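You operate a simulated robot arm through the tools that you are given. There is no shell and no other tool. Be economical: measure what you need, move in short steps, check, and stop when the job is done.

Carry out the task below with a simulated robot arm. There is one attempt and no reset: what you move stays moved.

JOB
Open the rings drawer, take the ring plate on the top of the spares cart and put it away in the inside of the rings drawer and shut the drawer again. Put the 20 mm yellow cap from the top of the spares cart on the top of the black mat and the 32 mm yellow cap on the ledge top. Take the blue nozzle from the top of the spares cart and put it on top of the carton there. Take the blue cup and leave it in the inside of the used tray. Put the green scoop on the moulds bench. Stack the 16 mm blue tile from the top of the loading table on top of the 25 mm blue tile. Stack the magnet that says "light" from the inside the export carton on top of the magnet marked "medium". Fetch the mould block marked "59" from the joints bench top and set it on the joints bench shelf. Fetch the green sleeve and set it on the grey filter disc. The order is free. Set down upright: blue nozzle.

Only the result counts: the job must be done as asked and must still hold three seconds after the hand-in. Knocking over, shifting, dropping, spilling or breaking anything else fails it. A push-on lid holds only when it is set on centred and level and pressed home; a screw cap is set on level and turned clockwise until tight.

ROBOT AND FRAMES
A 6-joint arm with a fingered hand on a trunk, on a base that drives. Base frame: it is fixed to the floor where the robot stands at the start and does not move with it; the origin is under the middle of the robot, x ahead of it, y to its left, z up. Readings come in m, degrees, newtons and seconds.
With the tool pointing down near the work surface it reaches from about 0.14 to 0.76 m from the robot's upright axis, wherever it stands. Its first joint turns from -115.0 to 115.0 degrees. Places, roughly: blue cup (8x8x8 cm) [0.3, -12.2, 0.9]; blue nozzle (4x4x6 cm) [-0.5, -13.2, 0.9]; blue tile [2.25, -2.25, 0.75]; carton [-0.25, -13, 1]; green scoop (20x9x9 cm) [1.9, -10.8, 0.8]; green sleeve (6x9x6 cm) [-3.1, -1.9, 0.9]; grey filter disc (13x13x2 cm) [-3.3, -2.4, 0.9]; inside of the rings drawer [0.7, -0.1, 0.7]; inside of the used tray (20x17 cm) [-2.76, -13.1, 0.86]; joints bench shelf [-3.3, -2, 0.2]; ledge top (280x22 cm) [-3.84, -12.32, 0.86]; magnet [-2.25, -0.75, 0.75]; mould block [-3, -1.75, 0.75]; moulds bench [-2.1, -9.1, 0.8]; ring plate [-0.25, -12.75, 0.75]; rings drawer [0.6, -0.1, 0.7]; top of the black mat (30x21 cm) [-4.86, -11.6, 0.86]; yellow cap [-0.25, -13, 0.75]. Payload 4 kg.
The tool frame sits at the grasp point between the pads (the TCP): z along the fingers, y along the line on which they close. The tips reach 0.026 m beyond it. The gripper opens to 0.164 m. The gripper's body begins 0.073 m behind the TCP. The gripper is a hand of 5 fingers: y runs from the thumb to the fingers, the wrist lies at [0, 0, -0.239] in the tool frame.
Orientation is that of the tool frame in the base frame, as a unit quaternion [x, y, z, w]. With the fingers straight down and closing along the base's y, the tool's x points along the base's -x, its y along +y and its z along -z.

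CONTROLS
- The arm moves only by the tool step_arm. Its argument "rows" is a list of rows, each an object (a shift or turn left out is 0) with "dp": the shift along the base's x, y, z in cm, a list of three; "rot": the turn, a rotation vector about the base's x, y, z in degrees, a list of three. In form: [{"dp": [dx, dy, dz], "rot": [rx, ry, rz]}, ...]. A call has 1 to 10 rows; each row is the pose to reach, as a shift and turn from the pose commanded when the call began. Each row takes 0.2 s and may step no farther than 0.05 m and 8.6 degrees from the row before; otherwise, the whole call is refused. A pose out of reach is approached as far as the arm can. The call stops where the force on the tool passes 40 N (or 10 N more than at its start, if that is more) or the arm is blocked; 0.2 s more then pass. In this call time passes only in rows, and 0.2 s behind the last. It gives the time, the measured TCP pose, the force on the tool (base axes), the opening and the grip force at its end, in the units of the frame above (readings bear some noise), with the torque about the TCP (base axes, N m) and any sound that the robot's microphone picked up.
- Cameras (640 x 400 px; columns grow to the right, rows downward): "scene" is now at [0.0018, 0.181, 1.7818]; the picture's right is [-0.05, -1.00, 0.00], its down [-0.90, 0.05, -0.44] and it looks along [0.43, -0.02, -0.90] (base axes); focal length 282 px, centre (320, 200). "wrist" rides on the gripper at [0.05, -0.07, -0.093] in the tool frame; the picture's right is [0.81, 0.59, 0.00], its down [-0.43, 0.60, -0.68] and it looks along [-0.40, 0.55, 0.74] (tool axes); focal length 270 px, centre (320, 200). There is no depth. A picture from a camera that has moved, and an enlarged one, comes with that camera's place and axes in the base frame and with its lens.
- get_image(camera): a new picture of that camera. It takes no simulated time.
- slide_trunk(by): slides the trunk up (or, below 0, down) by that many m; the arm and the scene camera ride with it, the base frame stays. It gives what a move gives, with no picture.
- roll_base(legs): drives the robot by 1 to 6 legs, each [ahead, left, turn to the left] in m, m and degrees, along the robot's own axes; the way and the turn of a leg run together, so that a leg with both is an arc; at most 1.5 m and 180 degrees a leg. The arm and the cameras ride along, it lands a little off, and it stops where it bumps. It gives what a move gives.
- set_fingers(finger1, finger2, finger3, finger4, thumb_bend): sets how far each is bent, from 0 (flat) to 100 (curled in); at 30 the hand is open as for a grip, at 70 the pads meet at the TCP. One left out holds its place. A second passes; each finger stops where it meets its share of the squeeze, and holds until it gets a number again. It is the only way to open and close the hand. It gives what a move gives, with no picture; readings hold the bend of each and the force on the fingers (four entries, about 0 where the hand has none), thumb and palm.
- turn_head(pan, tilt): turns the head with the scene camera to pan (to the left, within 155 degrees either way) and tilt (down, from -29 to 69), counted from straight ahead of the robot. It gives what a move gives.
- inspect(camera, box): a new picture of the part [left, top, right, bottom] of that camera's present view, enlarged. It takes no simulated time.
- close_job(): hands the job in; it is judged then, once.

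Go step by step. Nothing tells you exact positions but the pictures and the camera data: compare them with the known pose of the tool, close in by small moves and look again before you grip or let go. The budget is 546 turns and 324 pictures, counting those below and the enlarged ones. Unless the task says otherwise, let go and move clear before handing in.

The tools are called after "Request:" as a command line: name --argument value ..., lists and objects as JSON in quotes. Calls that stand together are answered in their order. step_arm: Moves the arm, as the interface text tells. Its arguments: {"type":"object","properties":{"rows":{"type":"array","items":{"type":"object","properties":{"dp":{"type":"array","items":{"type":"number"}},"rot":{"type":"array","items":{"type":"number"}}}}}},"required":["rows"]} The other tools are called the same way: slide_trunk (by) slides the trunk up or down; set_fingers (finger1, finger2, finger3, finger4, thumb_bend) moves the fingers one by one; roll_base (legs) drives the base; turn_head (pan, tilt) turns the head that bears the scene camera; get_image (camera) takes a picture; inspect (camera, box) takes an enlarged picture of a part of a camera's view; close_job () hands the job in.

At the start:

```text
t: 0.0
ee_pos: [0.5164, 0.3002, 1.0057]
ee_rot: [-0.001, 1.0, 0.0, 0.0]
ft_force: [0.4, 0.4, -0.4]
moment: [0.05, 0.04, -0.01]
finger_gap: 0.1637
gripper_force: 0.1
shape: jaw
bend: [30.0, 30.0, 30.0, 30.0, 30.0]
finger forces: [0.0, 0.0, 0.1, 0.0, 0.0, 0.0]
trunk travel left (down, up): [-0.85, 0.14]
robot x, y, heading: [0.0005, 0.0009, 0.2]
head pan, tilt: [-3.0, 64.2]
```

scene: 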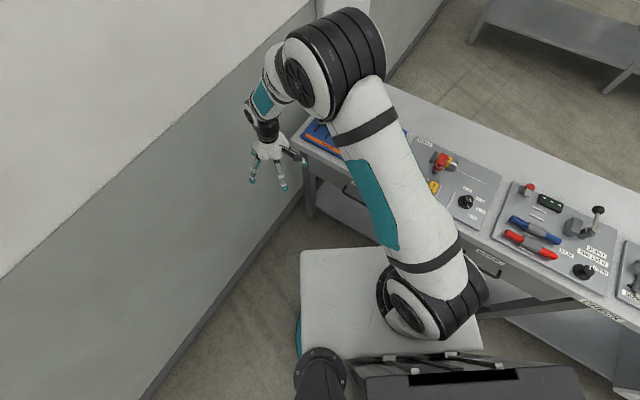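
wrist: 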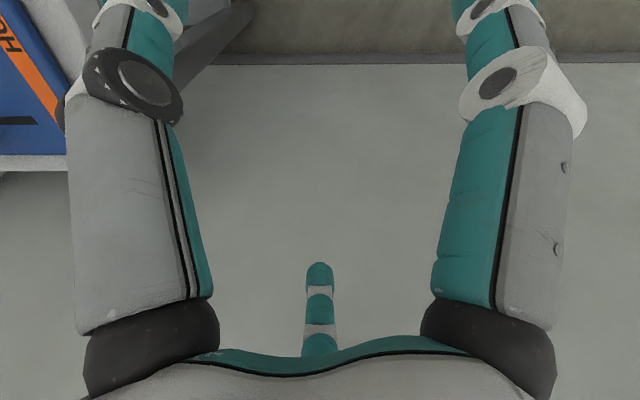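

The bench with drawers is in front of me and to the right. I'll look around with the head first.

Request:
turn_head --pan -30 --tilt 45

Request:
get_image --camera "scene"

Request:
turn_head --pan -80 --tilt 25

Request:
get_image --camera "scene"

Request:
turn_head --pan -140 --tilt 20

Request:
get_image --camera "scene"

```text
t: 0.9
ee_pos: [0.5167, 0.301, 1.006]
ee_rot: [0.0, 1.0, 0.0, 0.0]
ft_force: [0.2, 0.4, -0.3]
moment: [0.02, 0.02, -0.02]
finger_gap: 0.164
gripper_force: 0.0
shape: jaw
bend: [30.0, 30.0, 30.0, 30.0, 30.0]
finger forces: [0.1, 0.1, 0.0, 0.0, 0.0, 0.0]
trunk travel left (down, up): [-0.85, 0.14]
robot x, y, heading: [-0.0041, 0.0027, -0.1]
head pan, tilt: [-30.0, 45.0]
```

```text
321 pictures are left
camera scene: at [0.0106, 0.1436, 1.8059], right [-0.5, -0.87, 0.0], down [-0.61, 0.35, -0.71], along [0.61, -0.35, -0.71], focal length 282 px, centre (320, 200)
```

scene: 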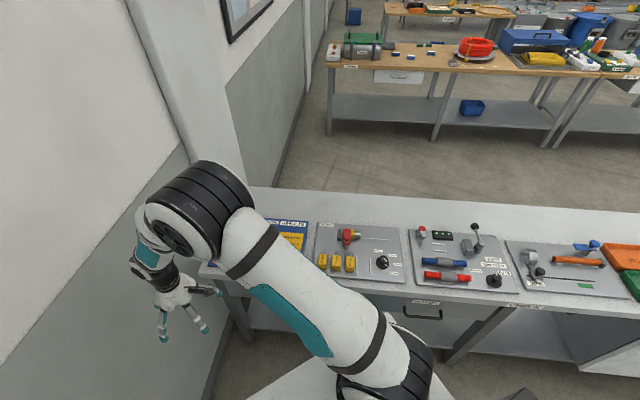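

```text
t: 2.1
ee_pos: [0.5168, 0.3004, 1.0058]
ee_rot: [0.0, 1.0, 0.001, -0.001]
ft_force: [-0.2, 0.2, 0.6]
moment: [-0.04, -0.01, 0.01]
finger_gap: 0.1642
gripper_force: 0.1
shape: jaw
bend: [30.0, 30.0, 30.0, 30.0, 30.0]
finger forces: [0.1, 0.0, 0.1, 0.1, 0.0, 0.0]
trunk travel left (down, up): [-0.85, 0.14]
robot x, y, heading: [0.002, -0.0014, -0.3]
head pan, tilt: [-80.0, 25.0]
```

```text
320 pictures are left
camera scene: at [-0.0437, 0.0935, 1.8366], right [-0.98, -0.17, 0.0], down [-0.07, 0.42, -0.91], along [0.16, -0.89, -0.42], focal length 282 px, centre (320, 200)
```

scene: 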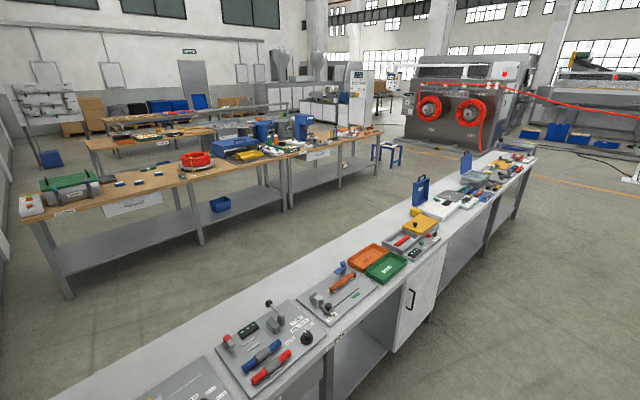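

```text
t: 3.4
ee_pos: [0.5171, 0.3013, 1.0066]
ee_rot: [0.0, 1.0, 0.0, 0.001]
ft_force: [-0.6, -0.1, 0.0]
moment: [-0.01, -0.01, -0.02]
finger_gap: 0.1638
gripper_force: 0.0
shape: jaw
bend: [30.0, 30.0, 30.0, 30.0, 30.0]
finger forces: [0.1, 0.0, 0.1, 0.0, 0.0, 0.0]
trunk travel left (down, up): [-0.85, 0.14]
robot x, y, heading: [-0.0025, -0.0019, 0.2]
head pan, tilt: [-140.0, 20.0]
```

```text
319 pictures are left
camera scene: at [-0.1311, 0.1243, 1.8447], right [-0.64, 0.77, 0.0], down [0.26, 0.22, -0.94], along [-0.72, -0.6, -0.34], focal length 282 px, centre (320, 200)
```

scene: 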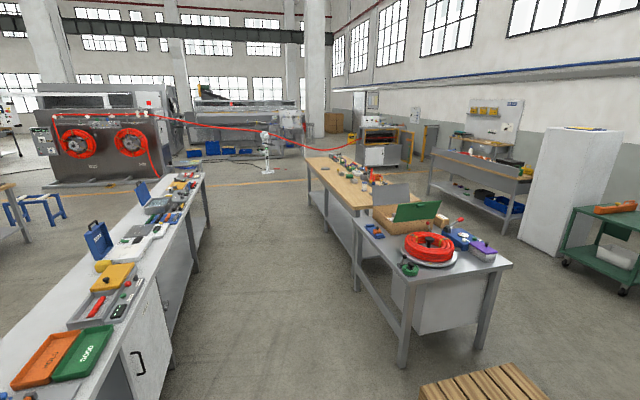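

The rings drawer should be the left drawer of the diagonal bench in front; I'll look at its face and label.

Request:
turn_head --pan -15 --tilt 62

Request:
get_image --camera "scene"

Request:
get_image --camera "wrist"

```text
t: 5.4
ee_pos: [0.5158, 0.3009, 1.0053]
ee_rot: [0.0, 1.0, 0.0, -0.001]
ft_force: [1.2, -0.2, -0.5]
moment: [-0.01, 0.03, 0.01]
finger_gap: 0.1636
gripper_force: 0.1
shape: jaw
bend: [30.0, 30.0, 30.0, 30.0, 30.0]
finger forces: [0.0, 0.0, 0.0, 0.1, 0.0, 0.0]
trunk travel left (down, up): [-0.85, 0.14]
robot x, y, heading: [-0.0011, 0.0009, 0.2]
head pan, tilt: [-15.0, 62.0]
```

```text
318 pictures are left
camera scene: at [0.0023, 0.1675, 1.7842], right [-0.26, -0.97, 0.0], down [-0.85, 0.23, -0.47], along [0.45, -0.12, -0.88], focal length 282 px, centre (320, 200)
```

scene: 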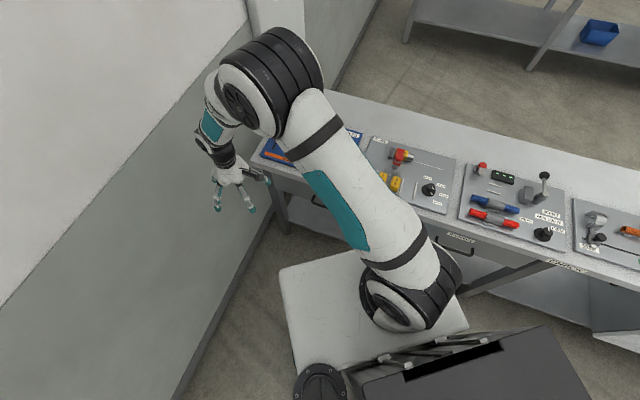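

```text
317 pictures are left
camera wrist: at [0.4667, 0.2307, 1.0986], right [-0.81, 0.59, 0.0], down [0.43, 0.6, 0.68], along [0.4, 0.55, -0.74], focal length 270 px, centre (320, 200)
```

wrist: 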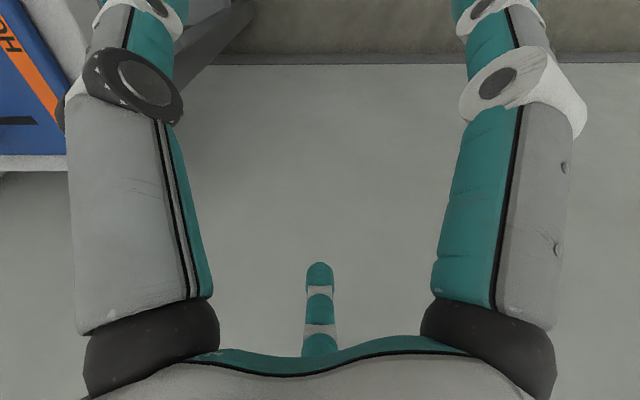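

The bench face runs diagonally (normal about -35° heading). I back off and turn to face the drawer squarely.

Request:
roll_base --legs '[[-0.3, 0, 0], [0, 0, -34]]'

Request:
turn_head --pan 0 --tilt 50

Request:
get_image --camera "scene"

```text
t: 9.1
ee_pos: [0.2973, -0.0362, 1.006]
ee_rot: [0.289, 0.957, 0.0, 0.0]
ft_force: [0.8, 0.3, 0.3]
moment: [-0.03, 0.02, -0.01]
finger_gap: 0.1637
gripper_force: 0.1
shape: jaw
bend: [30.0, 30.0, 30.0, 30.0, 30.0]
finger forces: [0.1, 0.0, 0.0, 0.1, 0.0, 0.0]
trunk travel left (down, up): [-0.85, 0.14]
robot x, y, heading: [-0.2973, 0.0001, -33.5]
head pan, tilt: [-15.0, 62.0]
```

```text
t: 9.9
ee_pos: [0.2977, -0.0351, 1.006]
ee_rot: [0.289, 0.957, 0.0, 0.0]
ft_force: [-0.2, -0.6, 0.7]
moment: [-0.01, 0.01, -0.01]
finger_gap: 0.1641
gripper_force: 0.1
shape: jaw
bend: [30.0, 30.0, 30.0, 30.0, 30.0]
finger forces: [0.1, 0.0, 0.1, 0.1, 0.0, 0.0]
trunk travel left (down, up): [-0.85, 0.14]
robot x, y, heading: [-0.301, -0.0035, -33.2]
head pan, tilt: [0.0, 50.0]
```

```text
316 pictures are left
camera scene: at [-0.1827, 0.1421, 1.799], right [-0.55, -0.83, 0.0], down [-0.64, 0.42, -0.64], along [0.54, -0.35, -0.77], focal length 282 px, centre (320, 200)
```

scene: 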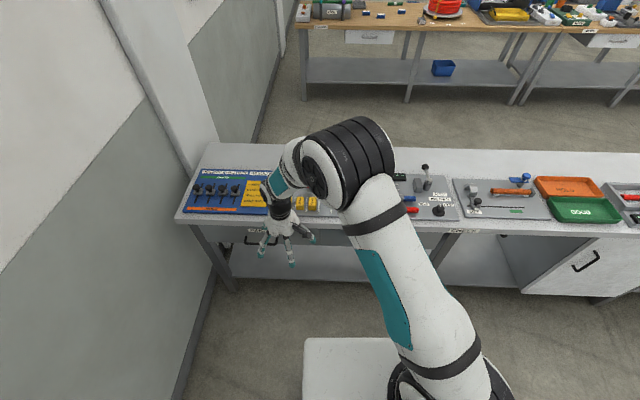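

Request:
inspect --camera "scene" --box '[180, 200, 360, 290]'

Request:
inspect --camera "wrist" --box '[0, 0, 640, 400]'

```text
3.56 times, centred on (270, 245) of scene
camera zoom: at [-0.1827, 0.1421, 1.799], right [-0.55, -0.83, 0.0], down [-0.64, 0.42, -0.64], along [0.54, -0.35, -0.77], focal length 1004 px, centre (498, 40)
```

zoom: 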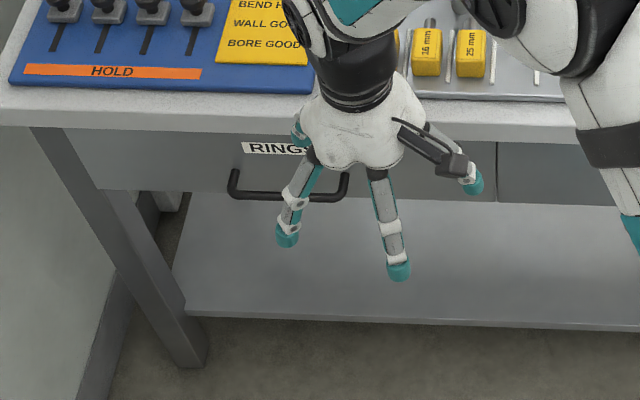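

```text
1.00 times, centred on (320, 200) of wrist (not enlarged: the box is as wide or as high as the picture)
camera zoom: at [0.2173, -0.0666, 1.0987], right [-0.35, 0.94, 0.0], down [0.69, 0.26, 0.68], along [0.63, 0.24, -0.74], focal length 270 px, centre (320, 200)
```

zoom: 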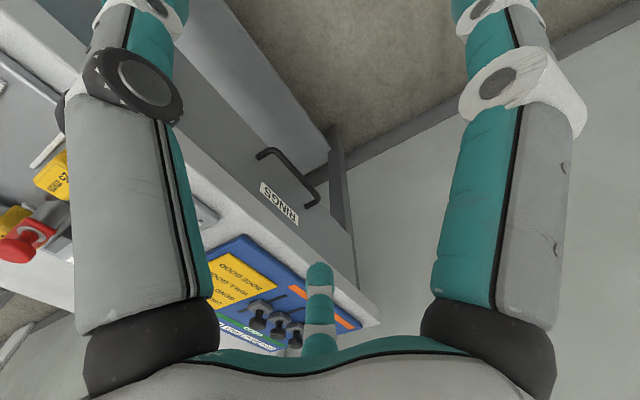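

The left drawer is RINGS with a bar handle around (0.54, 0.0, 0.675). I'll turn the hand to point horizontally at the drawer with the closing line vertical.

Request:
step_arm --rows '[{"dp": [1.2, -0.9, 0], "rot": [-6.44, -1.07, 4.62]}, {"dp": [2.4, -1.7, 0], "rot": [-12.88, -2.14, 9.24]}, {"dp": [3.6, -2.6, 0], "rot": [-19.32, -3.21, 13.86]}, {"dp": [4.8, -3.5, 0], "rot": [-25.76, -4.28, 18.48]}, {"dp": [6, -4.3, 0], "rot": [-32.2, -5.35, 23.1]}, {"dp": [7.2, -5.2, 0], "rot": [-38.64, -6.42, 27.72]}, {"dp": [8.4, -6, 0], "rot": [-45.08, -7.49, 32.34]}, {"dp": [9.6, -6.9, 0], "rot": [-51.52, -8.56, 36.96]}, {"dp": [10.8, -7.8, 0], "rot": [-57.96, -9.63, 41.58]}, {"dp": [12, -8.6, 0], "rot": [-64.4, -10.7, 46.2]}]'

Request:
get_image --camera "scene"

```text
t: 12.1
ee_pos: [0.4175, -0.1225, 1.0075]
ee_rot: [-0.135, 0.84, -0.471, 0.232]
ft_force: [-0.3, -0.1, 0.0]
moment: [0.01, -0.01, 0.0]
finger_gap: 0.1641
gripper_force: 0.0
shape: jaw
bend: [30.0, 30.0, 30.0, 30.0, 30.0]
finger forces: [0.1, 0.1, 0.1, 0.2, 0.0, 0.1]
trunk travel left (down, up): [-0.85, 0.14]
robot x, y, heading: [-0.3002, 0.0004, -33.7]
head pan, tilt: [0.0, 50.0]
```

```text
313 pictures are left
camera scene: at [-0.1822, 0.142, 1.7991], right [-0.55, -0.83, 0.0], down [-0.64, 0.42, -0.64], along [0.54, -0.35, -0.77], focal length 282 px, centre (320, 200)
```

scene: 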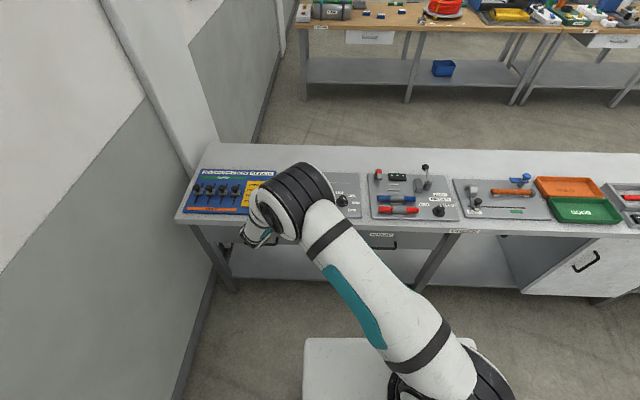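

Request:
step_arm --rows '[{"rot": [-6.44, -1.07, 4.62]}, {"rot": [-12.88, -2.14, 9.24]}, {"rot": [-19.32, -3.21, 13.86]}, {"rot": [-25.76, -4.28, 18.48]}, {"rot": [-32.2, -5.35, 23.1]}]'

Request:
get_image --camera "wrist"

```text
t: 13.3
ee_pos: [0.4182, -0.1225, 1.0051]
ee_rot: [0.336, -0.623, 0.634, -0.312]
ft_force: [0.1, -0.2, 0.5]
moment: [-0.01, -0.02, 0.02]
finger_gap: 0.1638
gripper_force: 0.1
shape: jaw
bend: [30.0, 30.0, 30.0, 30.0, 30.0]
finger forces: [0.0, 0.0, 0.1, 0.1, 0.0, 0.0]
trunk travel left (down, up): [-0.85, 0.14]
robot x, y, heading: [-0.3017, -0.003, -33.6]
head pan, tilt: [0.0, 50.0]
```

```text
312 pictures are left
camera wrist: at [0.3143, -0.1072, 1.0762], right [-0.48, -0.68, -0.56], down [-0.31, 0.73, -0.61], along [0.82, -0.12, -0.56], focal length 270 px, centre (320, 200)
```

wrist: 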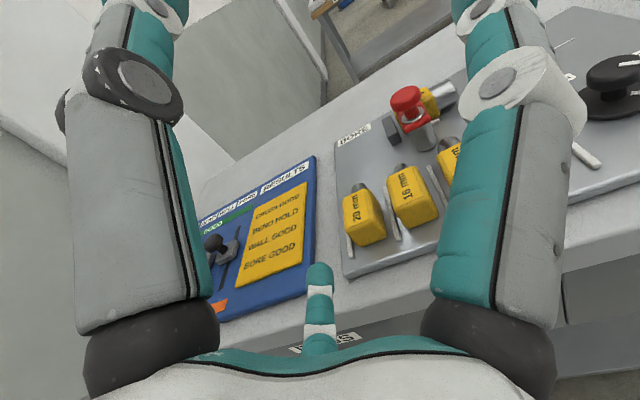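

Request:
step_arm --rows '[{"dp": [-3.3, 2.3, 0]}, {"dp": [-6.5, 4.7, 0]}, {"dp": [-4, 8.1, 0]}, {"dp": [-1.5, 11.6, 0]}, {"dp": [1, 15, 0]}, {"dp": [3.4, 18.5, 0]}]'

Request:
slide_trunk --by -0.28

Request:
get_image --camera "wrist"

Request:
get_image --camera "scene"

```text
t: 14.7
ee_pos: [0.4505, 0.0635, 1.0069]
ee_rot: [0.335, -0.622, 0.635, -0.311]
ft_force: [-1.1, -0.3, -0.8]
moment: [0.0, 0.0, -0.01]
finger_gap: 0.164
gripper_force: 0.0
shape: jaw
bend: [30.0, 30.0, 30.0, 30.0, 30.0]
finger forces: [0.0, 0.1, 0.0, 0.1, 0.1, 0.1]
out of reach, approached as far as the arm can: row 1, 2, 3, 4
trunk travel left (down, up): [-0.85, 0.14]
robot x, y, heading: [-0.2984, -0.0041, -33.7]
head pan, tilt: [0.0, 50.0]
```

```text
t: 17.5
ee_pos: [0.4516, 0.0616, 0.7277]
ee_rot: [0.335, -0.622, 0.635, -0.311]
ft_force: [0.1, 0.7, 0.5]
moment: [0.02, 0.01, 0.0]
finger_gap: 0.1636
gripper_force: 0.1
shape: jaw
bend: [30.0, 30.0, 30.0, 30.0, 30.0]
finger forces: [0.0, 0.1, 0.0, 0.1, 0.1, 0.1]
trunk travel left (down, up): [-0.57, 0.42]
robot x, y, heading: [-0.3006, 0.0024, -33.7]
head pan, tilt: [0.0, 50.0]
```

```text
311 pictures are left
camera wrist: at [0.3471, 0.077, 0.7981], right [-0.48, -0.67, -0.56], down [-0.31, 0.73, -0.61], along [0.82, -0.12, -0.56], focal length 270 px, centre (320, 200)
```

wrist: 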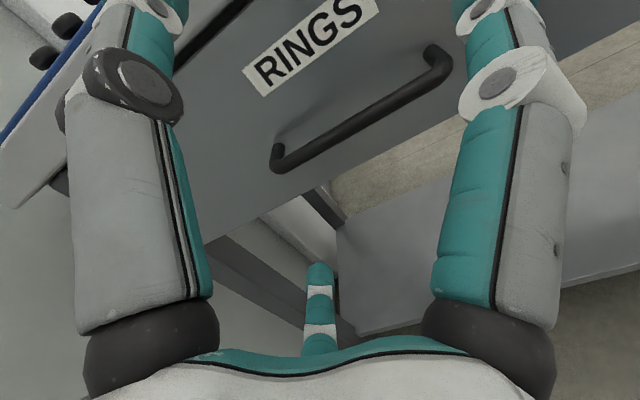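

```text
310 pictures are left
camera scene: at [-0.1827, 0.1422, 1.5191], right [-0.55, -0.83, 0.0], down [-0.64, 0.42, -0.64], along [0.54, -0.35, -0.77], focal length 282 px, centre (320, 200)
```

scene: 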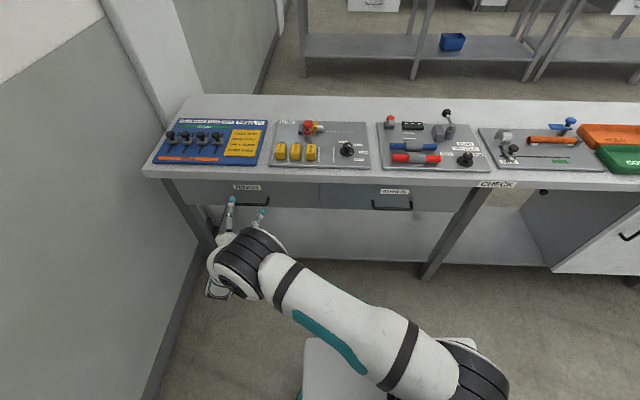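

Request:
inspect --camera "scene" --box '[140, 160, 340, 285]'

```text
3.20 times, centred on (240, 222) of scene
camera zoom: at [-0.1827, 0.1422, 1.5191], right [-0.55, -0.83, 0.0], down [-0.64, 0.42, -0.64], along [0.54, -0.35, -0.77], focal length 904 px, centre (576, 128)
```

zoom: 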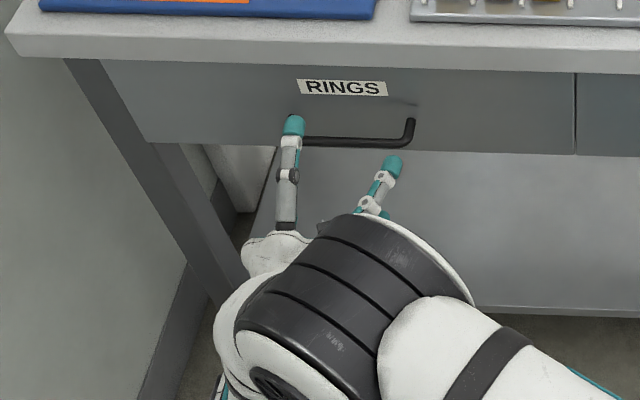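

Bar is at about n=0.42, z=0.705. I align the hand and advance on it.

Request:
step_arm --rows '[{"dp": [-0.9, -1.2, -2.3]}, {"dp": [1.5, -3, -2.3]}, {"dp": [3.6, -4.4, -2.3]}, {"dp": [5.3, -5.7, -2.3]}]'

Request:
get_image --camera "wrist"

Request:
inspect --camera "scene" --box '[140, 160, 340, 285]'

```text
t: 18.5
ee_pos: [0.504, 0.0042, 0.704]
ee_rot: [0.335, -0.624, 0.634, -0.311]
ft_force: [0.2, -1.2, 0.2]
moment: [-0.02, 0.03, 0.01]
finger_gap: 0.164
gripper_force: 0.0
shape: jaw
bend: [30.0, 30.0, 30.0, 30.0, 30.0]
finger forces: [0.1, 0.1, 0.0, 0.0, 0.0, 0.0]
trunk travel left (down, up): [-0.57, 0.42]
robot x, y, heading: [-0.2978, -0.0036, -33.4]
head pan, tilt: [0.0, 50.0]
```

```text
308 pictures are left
camera wrist: at [0.4, 0.0194, 0.7745], right [-0.48, -0.67, -0.56], down [-0.31, 0.73, -0.61], along [0.82, -0.12, -0.56], focal length 270 px, centre (320, 200)
```

wrist: 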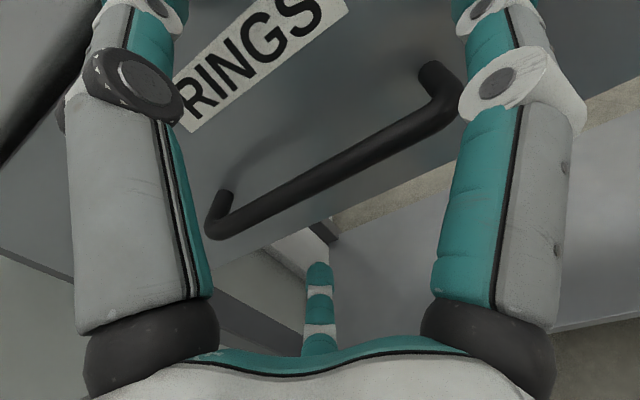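

```text
3.20 times, centred on (240, 222) of scene
camera zoom: at [-0.1826, 0.1423, 1.5191], right [-0.55, -0.83, 0.0], down [-0.64, 0.42, -0.64], along [0.54, -0.35, -0.77], focal length 904 px, centre (576, 128)
```

zoom: 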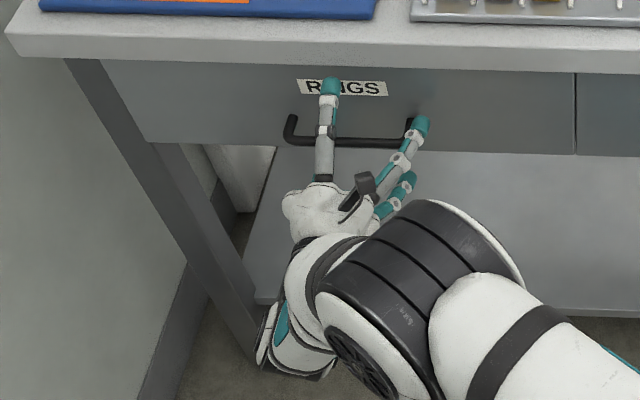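

TCP is within 5 mm of the bar. I nudge in and close the hand.

Request:
step_arm --rows '[{"dp": [0.8, -0.6, 0.5]}]'

Request:
set_fingers --finger1 75 --finger2 75 --finger3 75 --finger4 75 --thumb_bend 75

Request:
get_image --camera "wrist"

```text
t: 18.9
ee_pos: [0.5109, -0.0008, 0.7095]
ee_rot: [0.334, -0.624, 0.634, -0.311]
ft_force: [-0.6, -0.1, 0.2]
moment: [0.01, 0.01, 0.03]
finger_gap: 0.1643
gripper_force: 0.1
shape: jaw
bend: [30.0, 30.0, 30.0, 30.0, 30.0]
finger forces: [0.0, 0.0, 0.0, 0.1, 0.0, 0.0]
trunk travel left (down, up): [-0.57, 0.42]
robot x, y, heading: [-0.2995, -0.0039, -33.2]
head pan, tilt: [0.0, 50.0]
```

```text
t: 19.9
ee_pos: [0.5121, -0.0006, 0.7112]
ee_rot: [0.334, -0.622, 0.635, -0.313]
ft_force: [1.6, 1.7, 10.7]
moment: [0.11, -0.06, 0.04]
finger_gap: 0.0
gripper_force: 5.1
shape: fingers
bend: [73.0, 73.0, 73.0, 66.0, 73.0]
finger forces: [3.1, 0.0, 0.0, 7.3, 0.1, 0.1]
trunk travel left (down, up): [-0.57, 0.42]
robot x, y, heading: [-0.2984, -0.0046, -33.6]
head pan, tilt: [0.0, 50.0]
```

```text
306 pictures are left
camera wrist: at [0.4077, 0.0138, 0.7816], right [-0.48, -0.67, -0.56], down [-0.31, 0.73, -0.61], along [0.82, -0.12, -0.56], focal length 270 px, centre (320, 200)
```

wrist: 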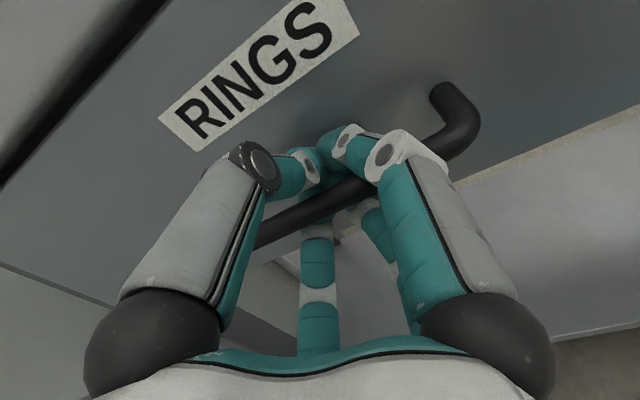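

The fingers cage the bar. I pull the drawer by driving back.

Request:
roll_base --legs '[[-0.15, 0.005, 0]]'

Request:
get_image --camera "scene"

```text
t: 21.3
ee_pos: [0.3863, 0.0881, 0.7098]
ee_rot: [0.334, -0.623, 0.634, -0.313]
ft_force: [0.6, 0.7, 12.9]
moment: [0.11, -0.07, 0.02]
finger_gap: 0.0001
gripper_force: 6.4
shape: fingers
bend: [73.0, 73.0, 73.0, 66.0, 73.0]
finger forces: [4.2, 0.1, 0.0, 8.6, 0.0, 0.1]
trunk travel left (down, up): [-0.57, 0.42]
robot x, y, heading: [-0.4255, 0.0848, -33.6]
head pan, tilt: [0.0, 50.0]
```

```text
305 pictures are left
camera scene: at [-0.3087, 0.2308, 1.5192], right [-0.55, -0.84, 0.0], down [-0.64, 0.42, -0.64], along [0.54, -0.35, -0.77], focal length 282 px, centre (320, 200)
```

scene: 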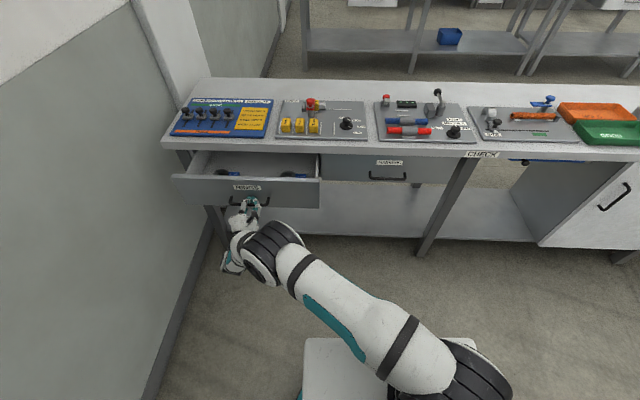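

Request:
roll_base --legs '[[-0.13, 0.005, 0]]'

Request:
get_image --camera "scene"

```text
t: 22.6
ee_pos: [0.281, 0.1649, 0.7109]
ee_rot: [0.335, -0.622, 0.634, -0.313]
ft_force: [1.6, 2.9, 11.2]
moment: [0.11, -0.03, 0.03]
finger_gap: 0.0001
gripper_force: 5.7
shape: fingers
bend: [73.0, 73.0, 73.0, 66.0, 73.0]
finger forces: [3.5, 0.0, 0.0, 7.6, 0.0, 0.0]
trunk travel left (down, up): [-0.57, 0.42]
robot x, y, heading: [-0.5271, 0.1612, -33.1]
head pan, tilt: [0.0, 50.0]
```

```text
304 pictures are left
camera scene: at [-0.4146, 0.3067, 1.5192], right [-0.55, -0.84, 0.0], down [-0.64, 0.42, -0.64], along [0.54, -0.35, -0.77], focal length 282 px, centre (320, 200)
```

scene: 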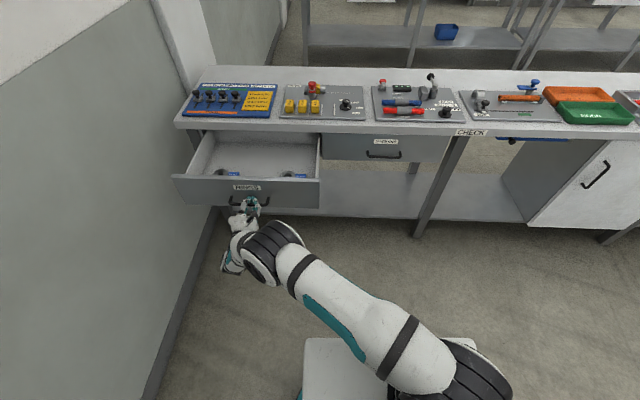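

Request:
inspect --camera "scene" --box '[160, 110, 340, 222]'

Request:
set_fingers --finger1 30 --finger2 30 --finger3 30 --finger4 30 --thumb_bend 30

Request:
roll_base --legs '[[-0.25, 0.0, 0]]'

Request:
get_image --camera "scene"

```text
3.56 times, centred on (250, 166) of scene
camera zoom: at [-0.4146, 0.3067, 1.5192], right [-0.55, -0.84, 0.0], down [-0.64, 0.42, -0.64], along [0.54, -0.35, -0.77], focal length 1004 px, centre (569, 321)
```

zoom: 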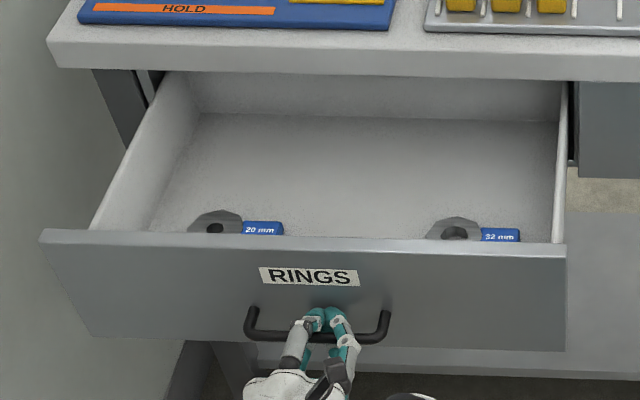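

```text
t: 23.6
ee_pos: [0.2803, 0.1631, 0.7087]
ee_rot: [0.334, -0.623, 0.635, -0.312]
ft_force: [-0.4, -0.2, 0.1]
moment: [-0.01, -0.01, 0.01]
finger_gap: 0.0904
gripper_force: 0.0
shape: fingers
bend: [30.0, 30.0, 30.0, 30.0, 30.0]
finger forces: [0.1, 0.0, 0.0, 0.0, 0.1, 0.0]
trunk travel left (down, up): [-0.57, 0.42]
robot x, y, heading: [-0.5273, 0.1631, -33.3]
head pan, tilt: [0.0, 50.0]
```

```text
t: 25.4
ee_pos: [0.0696, 0.3038, 0.7095]
ee_rot: [0.336, -0.623, 0.634, -0.312]
ft_force: [-0.3, 0.3, 0.0]
moment: [-0.03, -0.01, 0.0]
finger_gap: 0.0901
gripper_force: 0.1
shape: fingers
bend: [30.0, 30.0, 30.0, 30.0, 30.0]
finger forces: [0.0, 0.1, 0.0, 0.1, 0.0, 0.0]
trunk travel left (down, up): [-0.57, 0.42]
robot x, y, heading: [-0.7412, 0.2997, -33.2]
head pan, tilt: [0.0, 50.0]
```

```text
302 pictures are left
camera scene: at [-0.6245, 0.4456, 1.5191], right [-0.55, -0.83, 0.0], down [-0.64, 0.42, -0.64], along [0.54, -0.35, -0.77], focal length 282 px, centre (320, 200)
```

scene: 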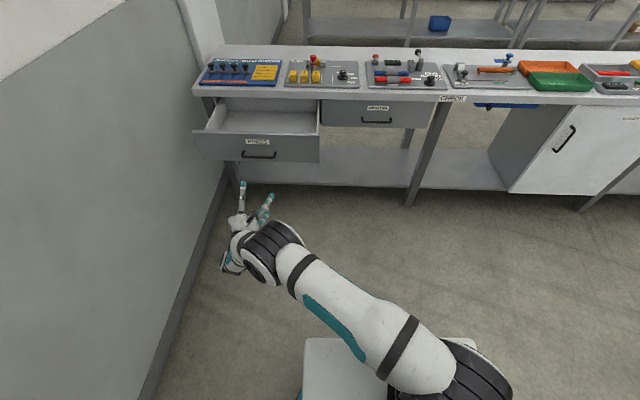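

The drawer is open (holds a 20 mm and a 32 mm part). I now restore the tool-down pose.

Request:
slide_trunk --by 0.3

Request:
step_arm --rows '[{"dp": [0, 0, 1], "rot": [6.44, 1.07, -4.62]}, {"dp": [0, 0, 2], "rot": [12.88, 2.14, -9.24]}, {"dp": [0, 0, 3], "rot": [19.32, 3.21, -13.86]}, {"dp": [0, 0, 4], "rot": [25.76, 4.28, -18.48]}, {"dp": [0, 0, 5], "rot": [32.2, 5.35, -23.1]}, {"dp": [0, 0, 5], "rot": [38.64, 6.42, -27.72]}, {"dp": [0, 0, 5], "rot": [45.08, 7.49, -32.34]}, {"dp": [0, 0, 5], "rot": [51.52, 8.56, -36.96]}, {"dp": [0, 0, 5], "rot": [57.96, 9.63, -41.58]}, {"dp": [0, 0, 5], "rot": [64.4, 10.7, -46.2]}]'

Request:
step_arm --rows '[{"rot": [6.44, 1.07, -4.62]}, {"rot": [12.88, 2.14, -9.24]}, {"rot": [19.32, 3.21, -13.86]}, {"rot": [25.76, 4.28, -18.48]}, {"rot": [32.2, 5.35, -23.1]}]'

Request:
turn_head --pan -110 --tilt 30

Request:
get_image --camera "scene"

```text
t: 28.4
ee_pos: [0.0692, 0.3034, 1.0102]
ee_rot: [0.335, -0.623, 0.634, -0.313]
ft_force: [0.9, -0.5, 0.6]
moment: [-0.02, -0.02, 0.02]
finger_gap: 0.0903
gripper_force: 0.1
shape: fingers
bend: [30.0, 30.0, 30.0, 30.0, 30.0]
finger forces: [0.0, 0.0, 0.0, 0.1, 0.0, 0.0]
trunk travel left (down, up): [-0.87, 0.12]
robot x, y, heading: [-0.7422, 0.2974, -33.3]
head pan, tilt: [0.0, 50.0]
```

```text
t: 30.6
ee_pos: [0.0701, 0.3032, 1.0593]
ee_rot: [0.082, 0.957, -0.25, 0.122]
ft_force: [-0.2, 0.1, -0.1]
moment: [-0.01, -0.02, 0.02]
finger_gap: 0.0906
gripper_force: 0.1
shape: fingers
bend: [30.0, 30.0, 30.0, 30.0, 30.0]
finger forces: [0.0, 0.1, 0.0, 0.0, 0.0, 0.0]
trunk travel left (down, up): [-0.87, 0.12]
robot x, y, heading: [-0.7403, 0.3052, -33.5]
head pan, tilt: [0.0, 50.0]
```

```text
t: 31.8
ee_pos: [0.0697, 0.3022, 1.0603]
ee_rot: [0.289, 0.957, 0.0, 0.001]
ft_force: [0.6, 0.2, 0.0]
moment: [0.01, 0.01, -0.01]
finger_gap: 0.0904
gripper_force: 0.1
shape: fingers
bend: [30.0, 30.0, 30.0, 30.0, 30.0]
finger forces: [0.1, 0.0, 0.0, 0.0, 0.1, 0.0]
trunk travel left (down, up): [-0.87, 0.12]
robot x, y, heading: [-0.7333, 0.3018, -33.4]
head pan, tilt: [0.0, 50.0]
```

```text
t: 33.7
ee_pos: [0.0696, 0.3041, 1.0601]
ee_rot: [0.288, 0.958, 0.0, 0.002]
ft_force: [-0.1, -0.8, 0.2]
moment: [0.03, -0.01, 0.02]
finger_gap: 0.0904
gripper_force: 0.1
shape: fingers
bend: [30.0, 30.0, 30.0, 30.0, 30.0]
finger forces: [0.0, 0.0, 0.1, 0.1, 0.1, 0.0]
trunk travel left (down, up): [-0.87, 0.12]
robot x, y, heading: [-0.7398, 0.3021, -33.3]
head pan, tilt: [-110.0, 30.0]
```

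```text
301 pictures are left
camera scene: at [-0.7609, 0.4338, 1.8486], right [-0.6, 0.8, 0.0], down [0.4, 0.3, -0.87], along [-0.69, -0.52, -0.5], focal length 282 px, centre (320, 200)
```

scene: 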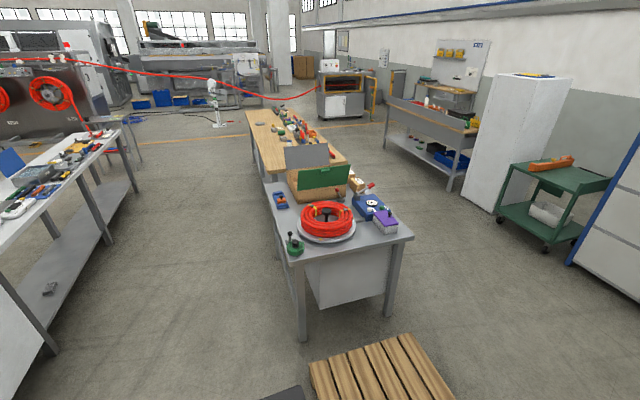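

Request:
inspect --camera "scene" --box '[220, 90, 420, 260]'

```text
2.35 times, centred on (320, 175) of scene
camera zoom: at [-0.7609, 0.4338, 1.8486], right [-0.6, 0.8, 0.0], down [0.4, 0.3, -0.87], along [-0.69, -0.52, -0.5], focal length 664 px, centre (320, 259)
```

zoom: 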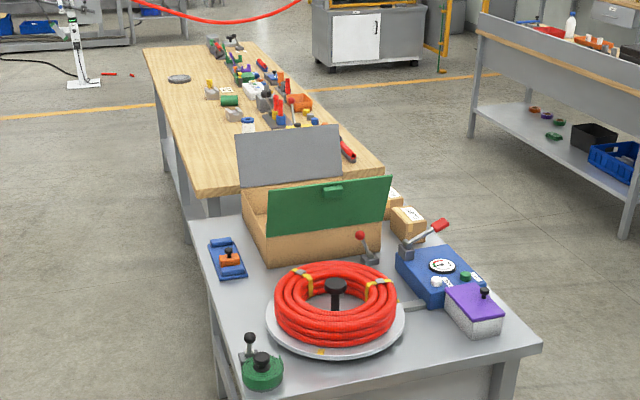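

Request:
step_arm --rows '[{"dp": [-4.4, -2.2, 0]}, {"dp": [-8.8, -4.4, 0]}, {"dp": [-13.2, -6.6, 0]}, {"dp": [-17.6, -8.8, 0]}, {"dp": [-22, -11, 0]}, {"dp": [-26.4, -13.2, 0]}, {"dp": [-30.8, -15.4, 0]}, {"dp": [-35, -18, 0]}]'

Request:
roll_base --legs '[[0, 0, -92.3], [1.45, 0, 0], [0.45, 0, 0], [0, 0, -90]]'

Request:
turn_head --pan 0 --tilt 45

Request:
get_image --camera "scene"

```text
t: 35.5
ee_pos: [-0.2801, 0.1239, 1.0587]
ee_rot: [0.288, 0.958, 0.0, 0.001]
ft_force: [-0.4, -0.4, 0.0]
moment: [0.04, -0.01, -0.01]
finger_gap: 0.0907
gripper_force: 0.0
shape: fingers
bend: [30.0, 30.0, 30.0, 30.0, 30.0]
finger forces: [0.1, 0.0, 0.0, 0.0, 0.1, 0.0]
trunk travel left (down, up): [-0.87, 0.12]
robot x, y, heading: [-0.7401, 0.3013, -33.3]
head pan, tilt: [-110.0, 30.0]
```

```text
t: 44.6
ee_pos: [-1.623, -0.9761, 1.0572]
ee_rot: [0.915, 0.404, 0.0, 0.0]
ft_force: [-0.8, -0.2, 0.0]
moment: [-0.01, -0.02, 0.0]
finger_gap: 0.0905
gripper_force: 0.0
shape: fingers
bend: [30.0, 30.0, 30.0, 30.0, 30.0]
finger forces: [0.1, 0.1, 0.0, 0.1, 0.0, 0.0]
trunk travel left (down, up): [-0.87, 0.12]
robot x, y, heading: [-1.3766, -0.5435, -132.2]
head pan, tilt: [-110.0, 30.0]
stopped in leg 2: the robot was blocked; the commanded pose is now the measured one
```

```text
t: 46.5
ee_pos: [-1.6203, -0.9756, 1.0586]
ee_rot: [0.915, 0.404, -0.001, -0.001]
ft_force: [-0.2, 0.1, -0.3]
moment: [-0.02, 0.03, 0.03]
finger_gap: 0.0907
gripper_force: 0.1
shape: fingers
bend: [30.0, 30.0, 30.0, 30.0, 30.0]
finger forces: [0.0, 0.0, 0.1, 0.0, 0.0, 0.0]
trunk travel left (down, up): [-0.87, 0.12]
robot x, y, heading: [-1.3792, -0.5417, -132.3]
head pan, tilt: [0.0, 45.0]
```

```text
299 pictures are left
camera scene: at [-1.2537, -0.6884, 1.826], right [-0.74, 0.67, 0.0], down [0.48, 0.52, -0.71], along [-0.48, -0.52, -0.71], focal length 282 px, centre (320, 200)
```

scene: 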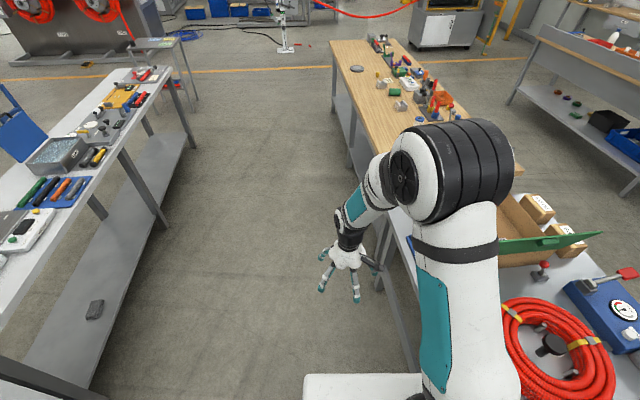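

I bumped near the table corner. I look at the table and carton to the right.

Request:
turn_head --pan -50 --tilt 40

Request:
get_image --camera "scene"

```text
t: 47.6
ee_pos: [-1.6205, -0.9749, 1.0579]
ee_rot: [0.915, 0.404, -0.001, 0.0]
ft_force: [0.6, 0.2, 0.6]
moment: [-0.03, 0.0, -0.02]
finger_gap: 0.0908
gripper_force: 0.2
shape: fingers
bend: [30.0, 30.0, 30.0, 30.0, 30.0]
finger forces: [0.1, 0.0, 0.1, 0.0, 0.0, 0.0]
trunk travel left (down, up): [-0.87, 0.12]
robot x, y, heading: [-1.3787, -0.5485, -132.2]
head pan, tilt: [-50.0, 40.0]
```

```text
298 pictures are left
camera scene: at [-1.284, -0.625, 1.8333], right [0.04, 1.0, 0.0], down [0.64, -0.02, -0.77], along [-0.77, 0.03, -0.64], focal length 282 px, centre (320, 200)
```

scene: 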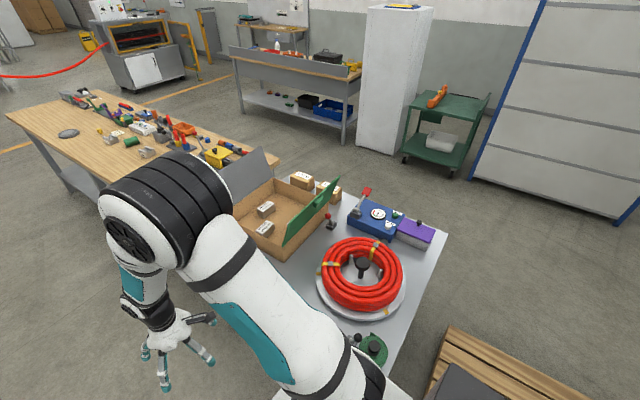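

Request:
inspect --camera "scene" --box '[200, 130, 400, 270]'

Request:
inspect --camera "scene" --box '[0, 70, 260, 200]'

```text
2.86 times, centred on (300, 200) of scene
camera zoom: at [-1.284, -0.625, 1.8333], right [0.04, 1.0, 0.0], down [0.64, -0.02, -0.77], along [-0.77, 0.03, -0.64], focal length 807 px, centre (377, 200)
```

zoom: 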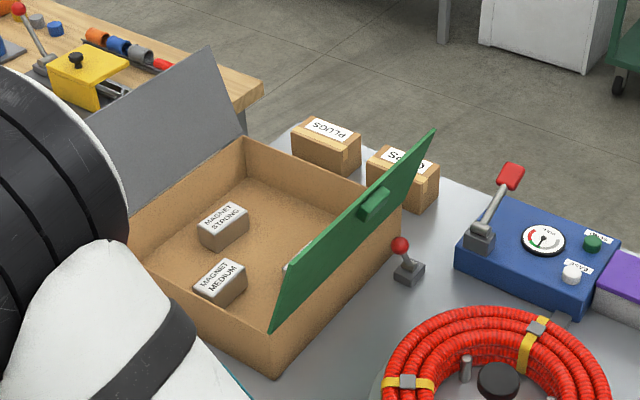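

```text
2.46 times, centred on (130, 135) of scene
camera zoom: at [-1.284, -0.625, 1.8333], right [0.04, 1.0, 0.0], down [0.64, -0.02, -0.77], along [-0.77, 0.03, -0.64], focal length 695 px, centre (788, 360)
```

zoom: 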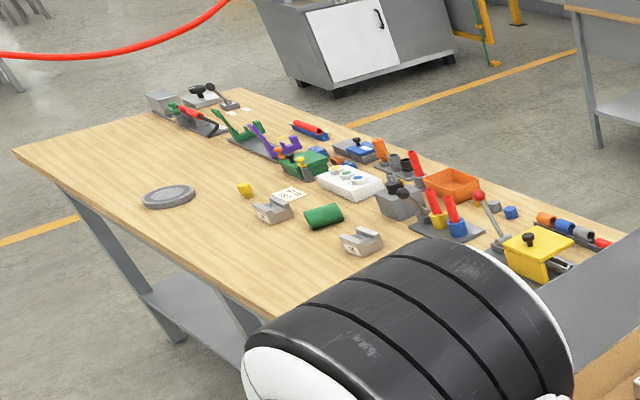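

Carton holds STRONG, MEDIUM and (behind the green lid) LIGHT. I raise the trunk, clear the corner, and drive alongside facing the table.

Request:
slide_trunk --by 0.11

Request:
roll_base --legs '[[-0.1, 0.13, 6.6], [0.9, 0, 0], [0, 0, -90]]'

Request:
turn_head --pan 0 --tilt 55

Request:
get_image --camera "scene"

```text
t: 49.0
ee_pos: [-1.6198, -0.9751, 1.1691]
ee_rot: [0.915, 0.404, -0.001, -0.001]
ft_force: [-0.1, -0.1, 0.2]
moment: [-0.02, -0.01, 0.03]
finger_gap: 0.0911
gripper_force: 0.1
shape: fingers
bend: [30.0, 30.0, 30.0, 30.0, 30.0]
finger forces: [0.0, 0.0, 0.0, 0.0, 0.1, 0.0]
trunk travel left (down, up): [-0.98, 0.01]
robot x, y, heading: [-1.3749, -0.5493, -132.2]
head pan, tilt: [-50.0, 40.0]
```

```text
t: 58.7
ee_pos: [-2.1944, -1.0776, 1.1691]
ee_rot: [0.948, -0.318, -0.001, -0.002]
ft_force: [-0.2, 0.0, -0.3]
moment: [0.01, -0.01, -0.02]
finger_gap: 0.0905
gripper_force: 0.1
shape: fingers
bend: [30.0, 30.0, 30.0, 30.0, 30.0]
finger forces: [0.0, 0.0, 0.0, 0.0, 0.0, 0.0]
trunk travel left (down, up): [-0.98, 0.01]
robot x, y, heading: [-1.7424, -1.2801, 142.8]
head pan, tilt: [-50.0, 40.0]
```

```text
t: 59.9
ee_pos: [-2.1938, -1.0794, 1.1681]
ee_rot: [0.948, -0.318, 0.0, -0.001]
ft_force: [0.5, 0.8, -0.4]
moment: [0.01, 0.01, 0.01]
finger_gap: 0.0907
gripper_force: 0.0
shape: fingers
bend: [30.0, 30.0, 30.0, 30.0, 30.0]
finger forces: [0.0, 0.1, 0.0, 0.0, 0.0, 0.1]
trunk travel left (down, up): [-0.98, 0.01]
robot x, y, heading: [-1.7431, -1.2801, 142.9]
head pan, tilt: [0.0, 55.0]
```

```text
295 pictures are left
camera scene: at [-1.8654, -1.4248, 1.9226], right [0.6, 0.8, 0.0], down [0.65, -0.49, -0.57], along [-0.46, 0.35, -0.82], focal length 282 px, centre (320, 200)
```

scene: 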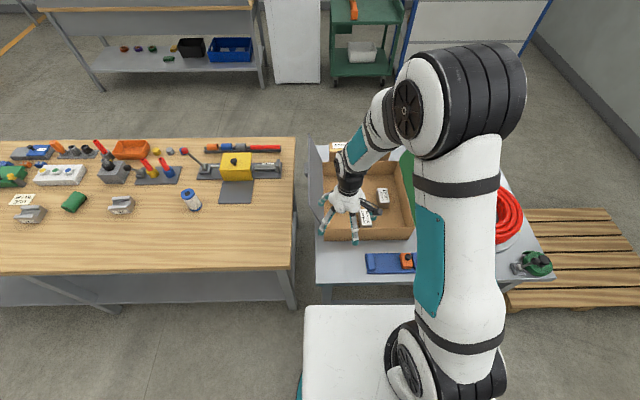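

Request:
inspect --camera "scene" --box '[290, 120, 450, 250]'

Request:
get_image --camera "wrist"

```text
3.08 times, centred on (370, 185) of scene
camera zoom: at [-1.8654, -1.4248, 1.9226], right [0.6, 0.8, 0.0], down [0.65, -0.49, -0.57], along [-0.46, 0.35, -0.82], focal length 869 px, centre (166, 246)
```

zoom: 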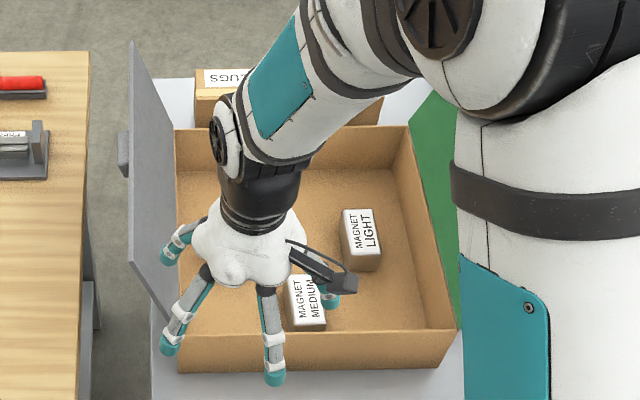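

```text
293 pictures are left
camera wrist: at [-2.1115, -1.0538, 1.2616], right [0.29, -0.96, 0.0], down [-0.7, -0.22, 0.68], along [-0.65, -0.2, -0.74], focal length 270 px, centre (320, 200)
```

wrist: 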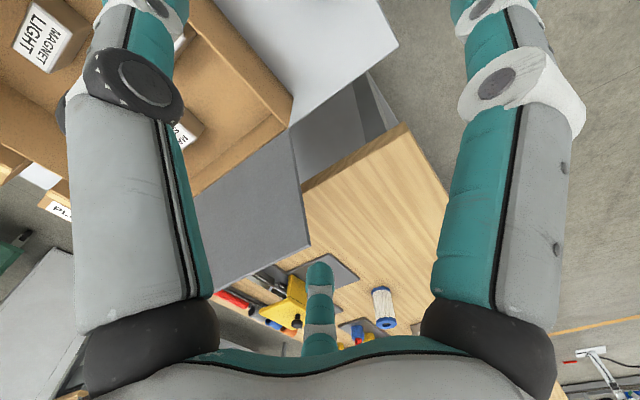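

LIGHT is around (-2.335,-0.67), top z about 0.775, aligned so the present closing direction fits. I need to get nearer, so I creep ahead.

Request:
roll_base --legs '[[0.12, 0, 1.5]]'

Request:
get_image --camera "scene"

```text
t: 61.1
ee_pos: [-2.2982, -1.0175, 1.1688]
ee_rot: [0.952, -0.306, 0.0, -0.001]
ft_force: [0.1, 0.7, 0.0]
moment: [-0.02, -0.04, 0.0]
finger_gap: 0.091
gripper_force: 0.1
shape: fingers
bend: [30.0, 30.0, 30.0, 30.0, 30.0]
finger forces: [0.0, 0.0, 0.1, 0.0, 0.0, 0.1]
trunk travel left (down, up): [-0.98, 0.01]
robot x, y, heading: [-1.8476, -1.2112, 144.3]
head pan, tilt: [0.0, 55.0]
```

```text
292 pictures are left
camera scene: at [-1.962, -1.3545, 1.9226], right [0.58, 0.81, 0.0], down [0.67, -0.48, -0.57], along [-0.47, 0.33, -0.82], focal length 282 px, centre (320, 200)
```

scene: 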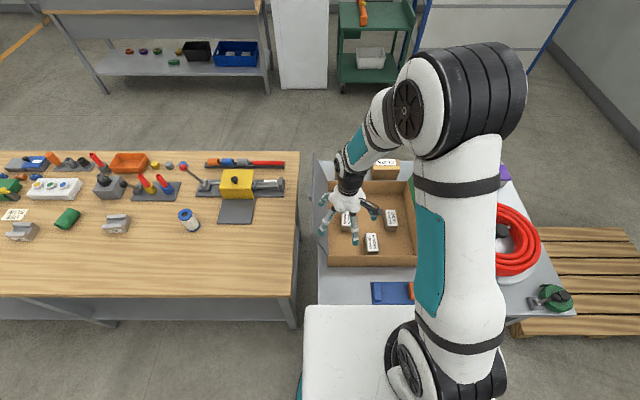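

Request:
step_arm --rows '[{"dp": [-0.5, 4.9, 0]}, {"dp": [-1, 9.8, 0]}, {"dp": [-1.5, 14.7, 0]}, {"dp": [-2, 19.6, 0]}, {"dp": [-2.5, 24.5, 0]}, {"dp": [-3, 29.4, 0]}, {"dp": [-3.7, 34.2, 0]}]'

Request:
get_image --camera "wrist"

Request:
get_image --camera "scene"

```text
t: 62.7
ee_pos: [-2.3347, -0.6712, 1.1671]
ee_rot: [0.952, -0.305, 0.0, 0.0]
ft_force: [0.2, 0.7, 0.0]
moment: [-0.04, 0.01, 0.02]
finger_gap: 0.0905
gripper_force: 0.1
shape: fingers
bend: [30.0, 30.0, 30.0, 30.0, 30.0]
finger forces: [0.0, 0.0, 0.0, 0.1, 0.1, 0.0]
trunk travel left (down, up): [-0.98, 0.01]
robot x, y, heading: [-1.8479, -1.2087, 144.3]
head pan, tilt: [0.0, 55.0]
```

```text
291 pictures are left
camera wrist: at [-2.2522, -0.6446, 1.2613], right [0.32, -0.95, 0.0], down [-0.7, -0.23, 0.68], along [-0.64, -0.21, -0.74], focal length 270 px, centre (320, 200)
```

wrist: 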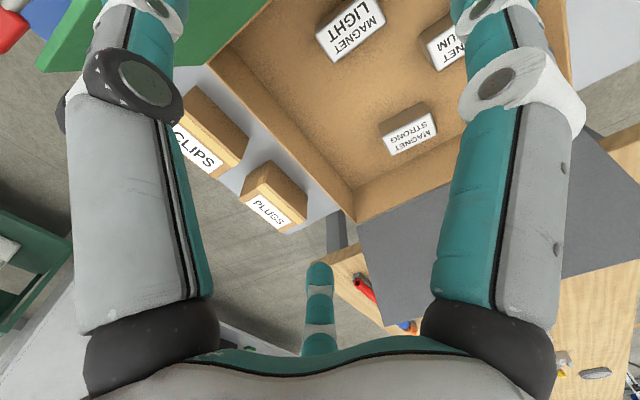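

```text
290 pictures are left
camera scene: at [-1.9614, -1.3527, 1.9228], right [0.58, 0.81, 0.0], down [0.67, -0.48, -0.57], along [-0.47, 0.33, -0.82], focal length 282 px, centre (320, 200)
```

scene: 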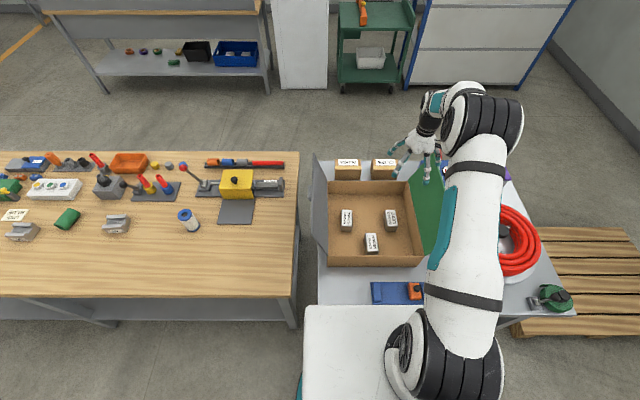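

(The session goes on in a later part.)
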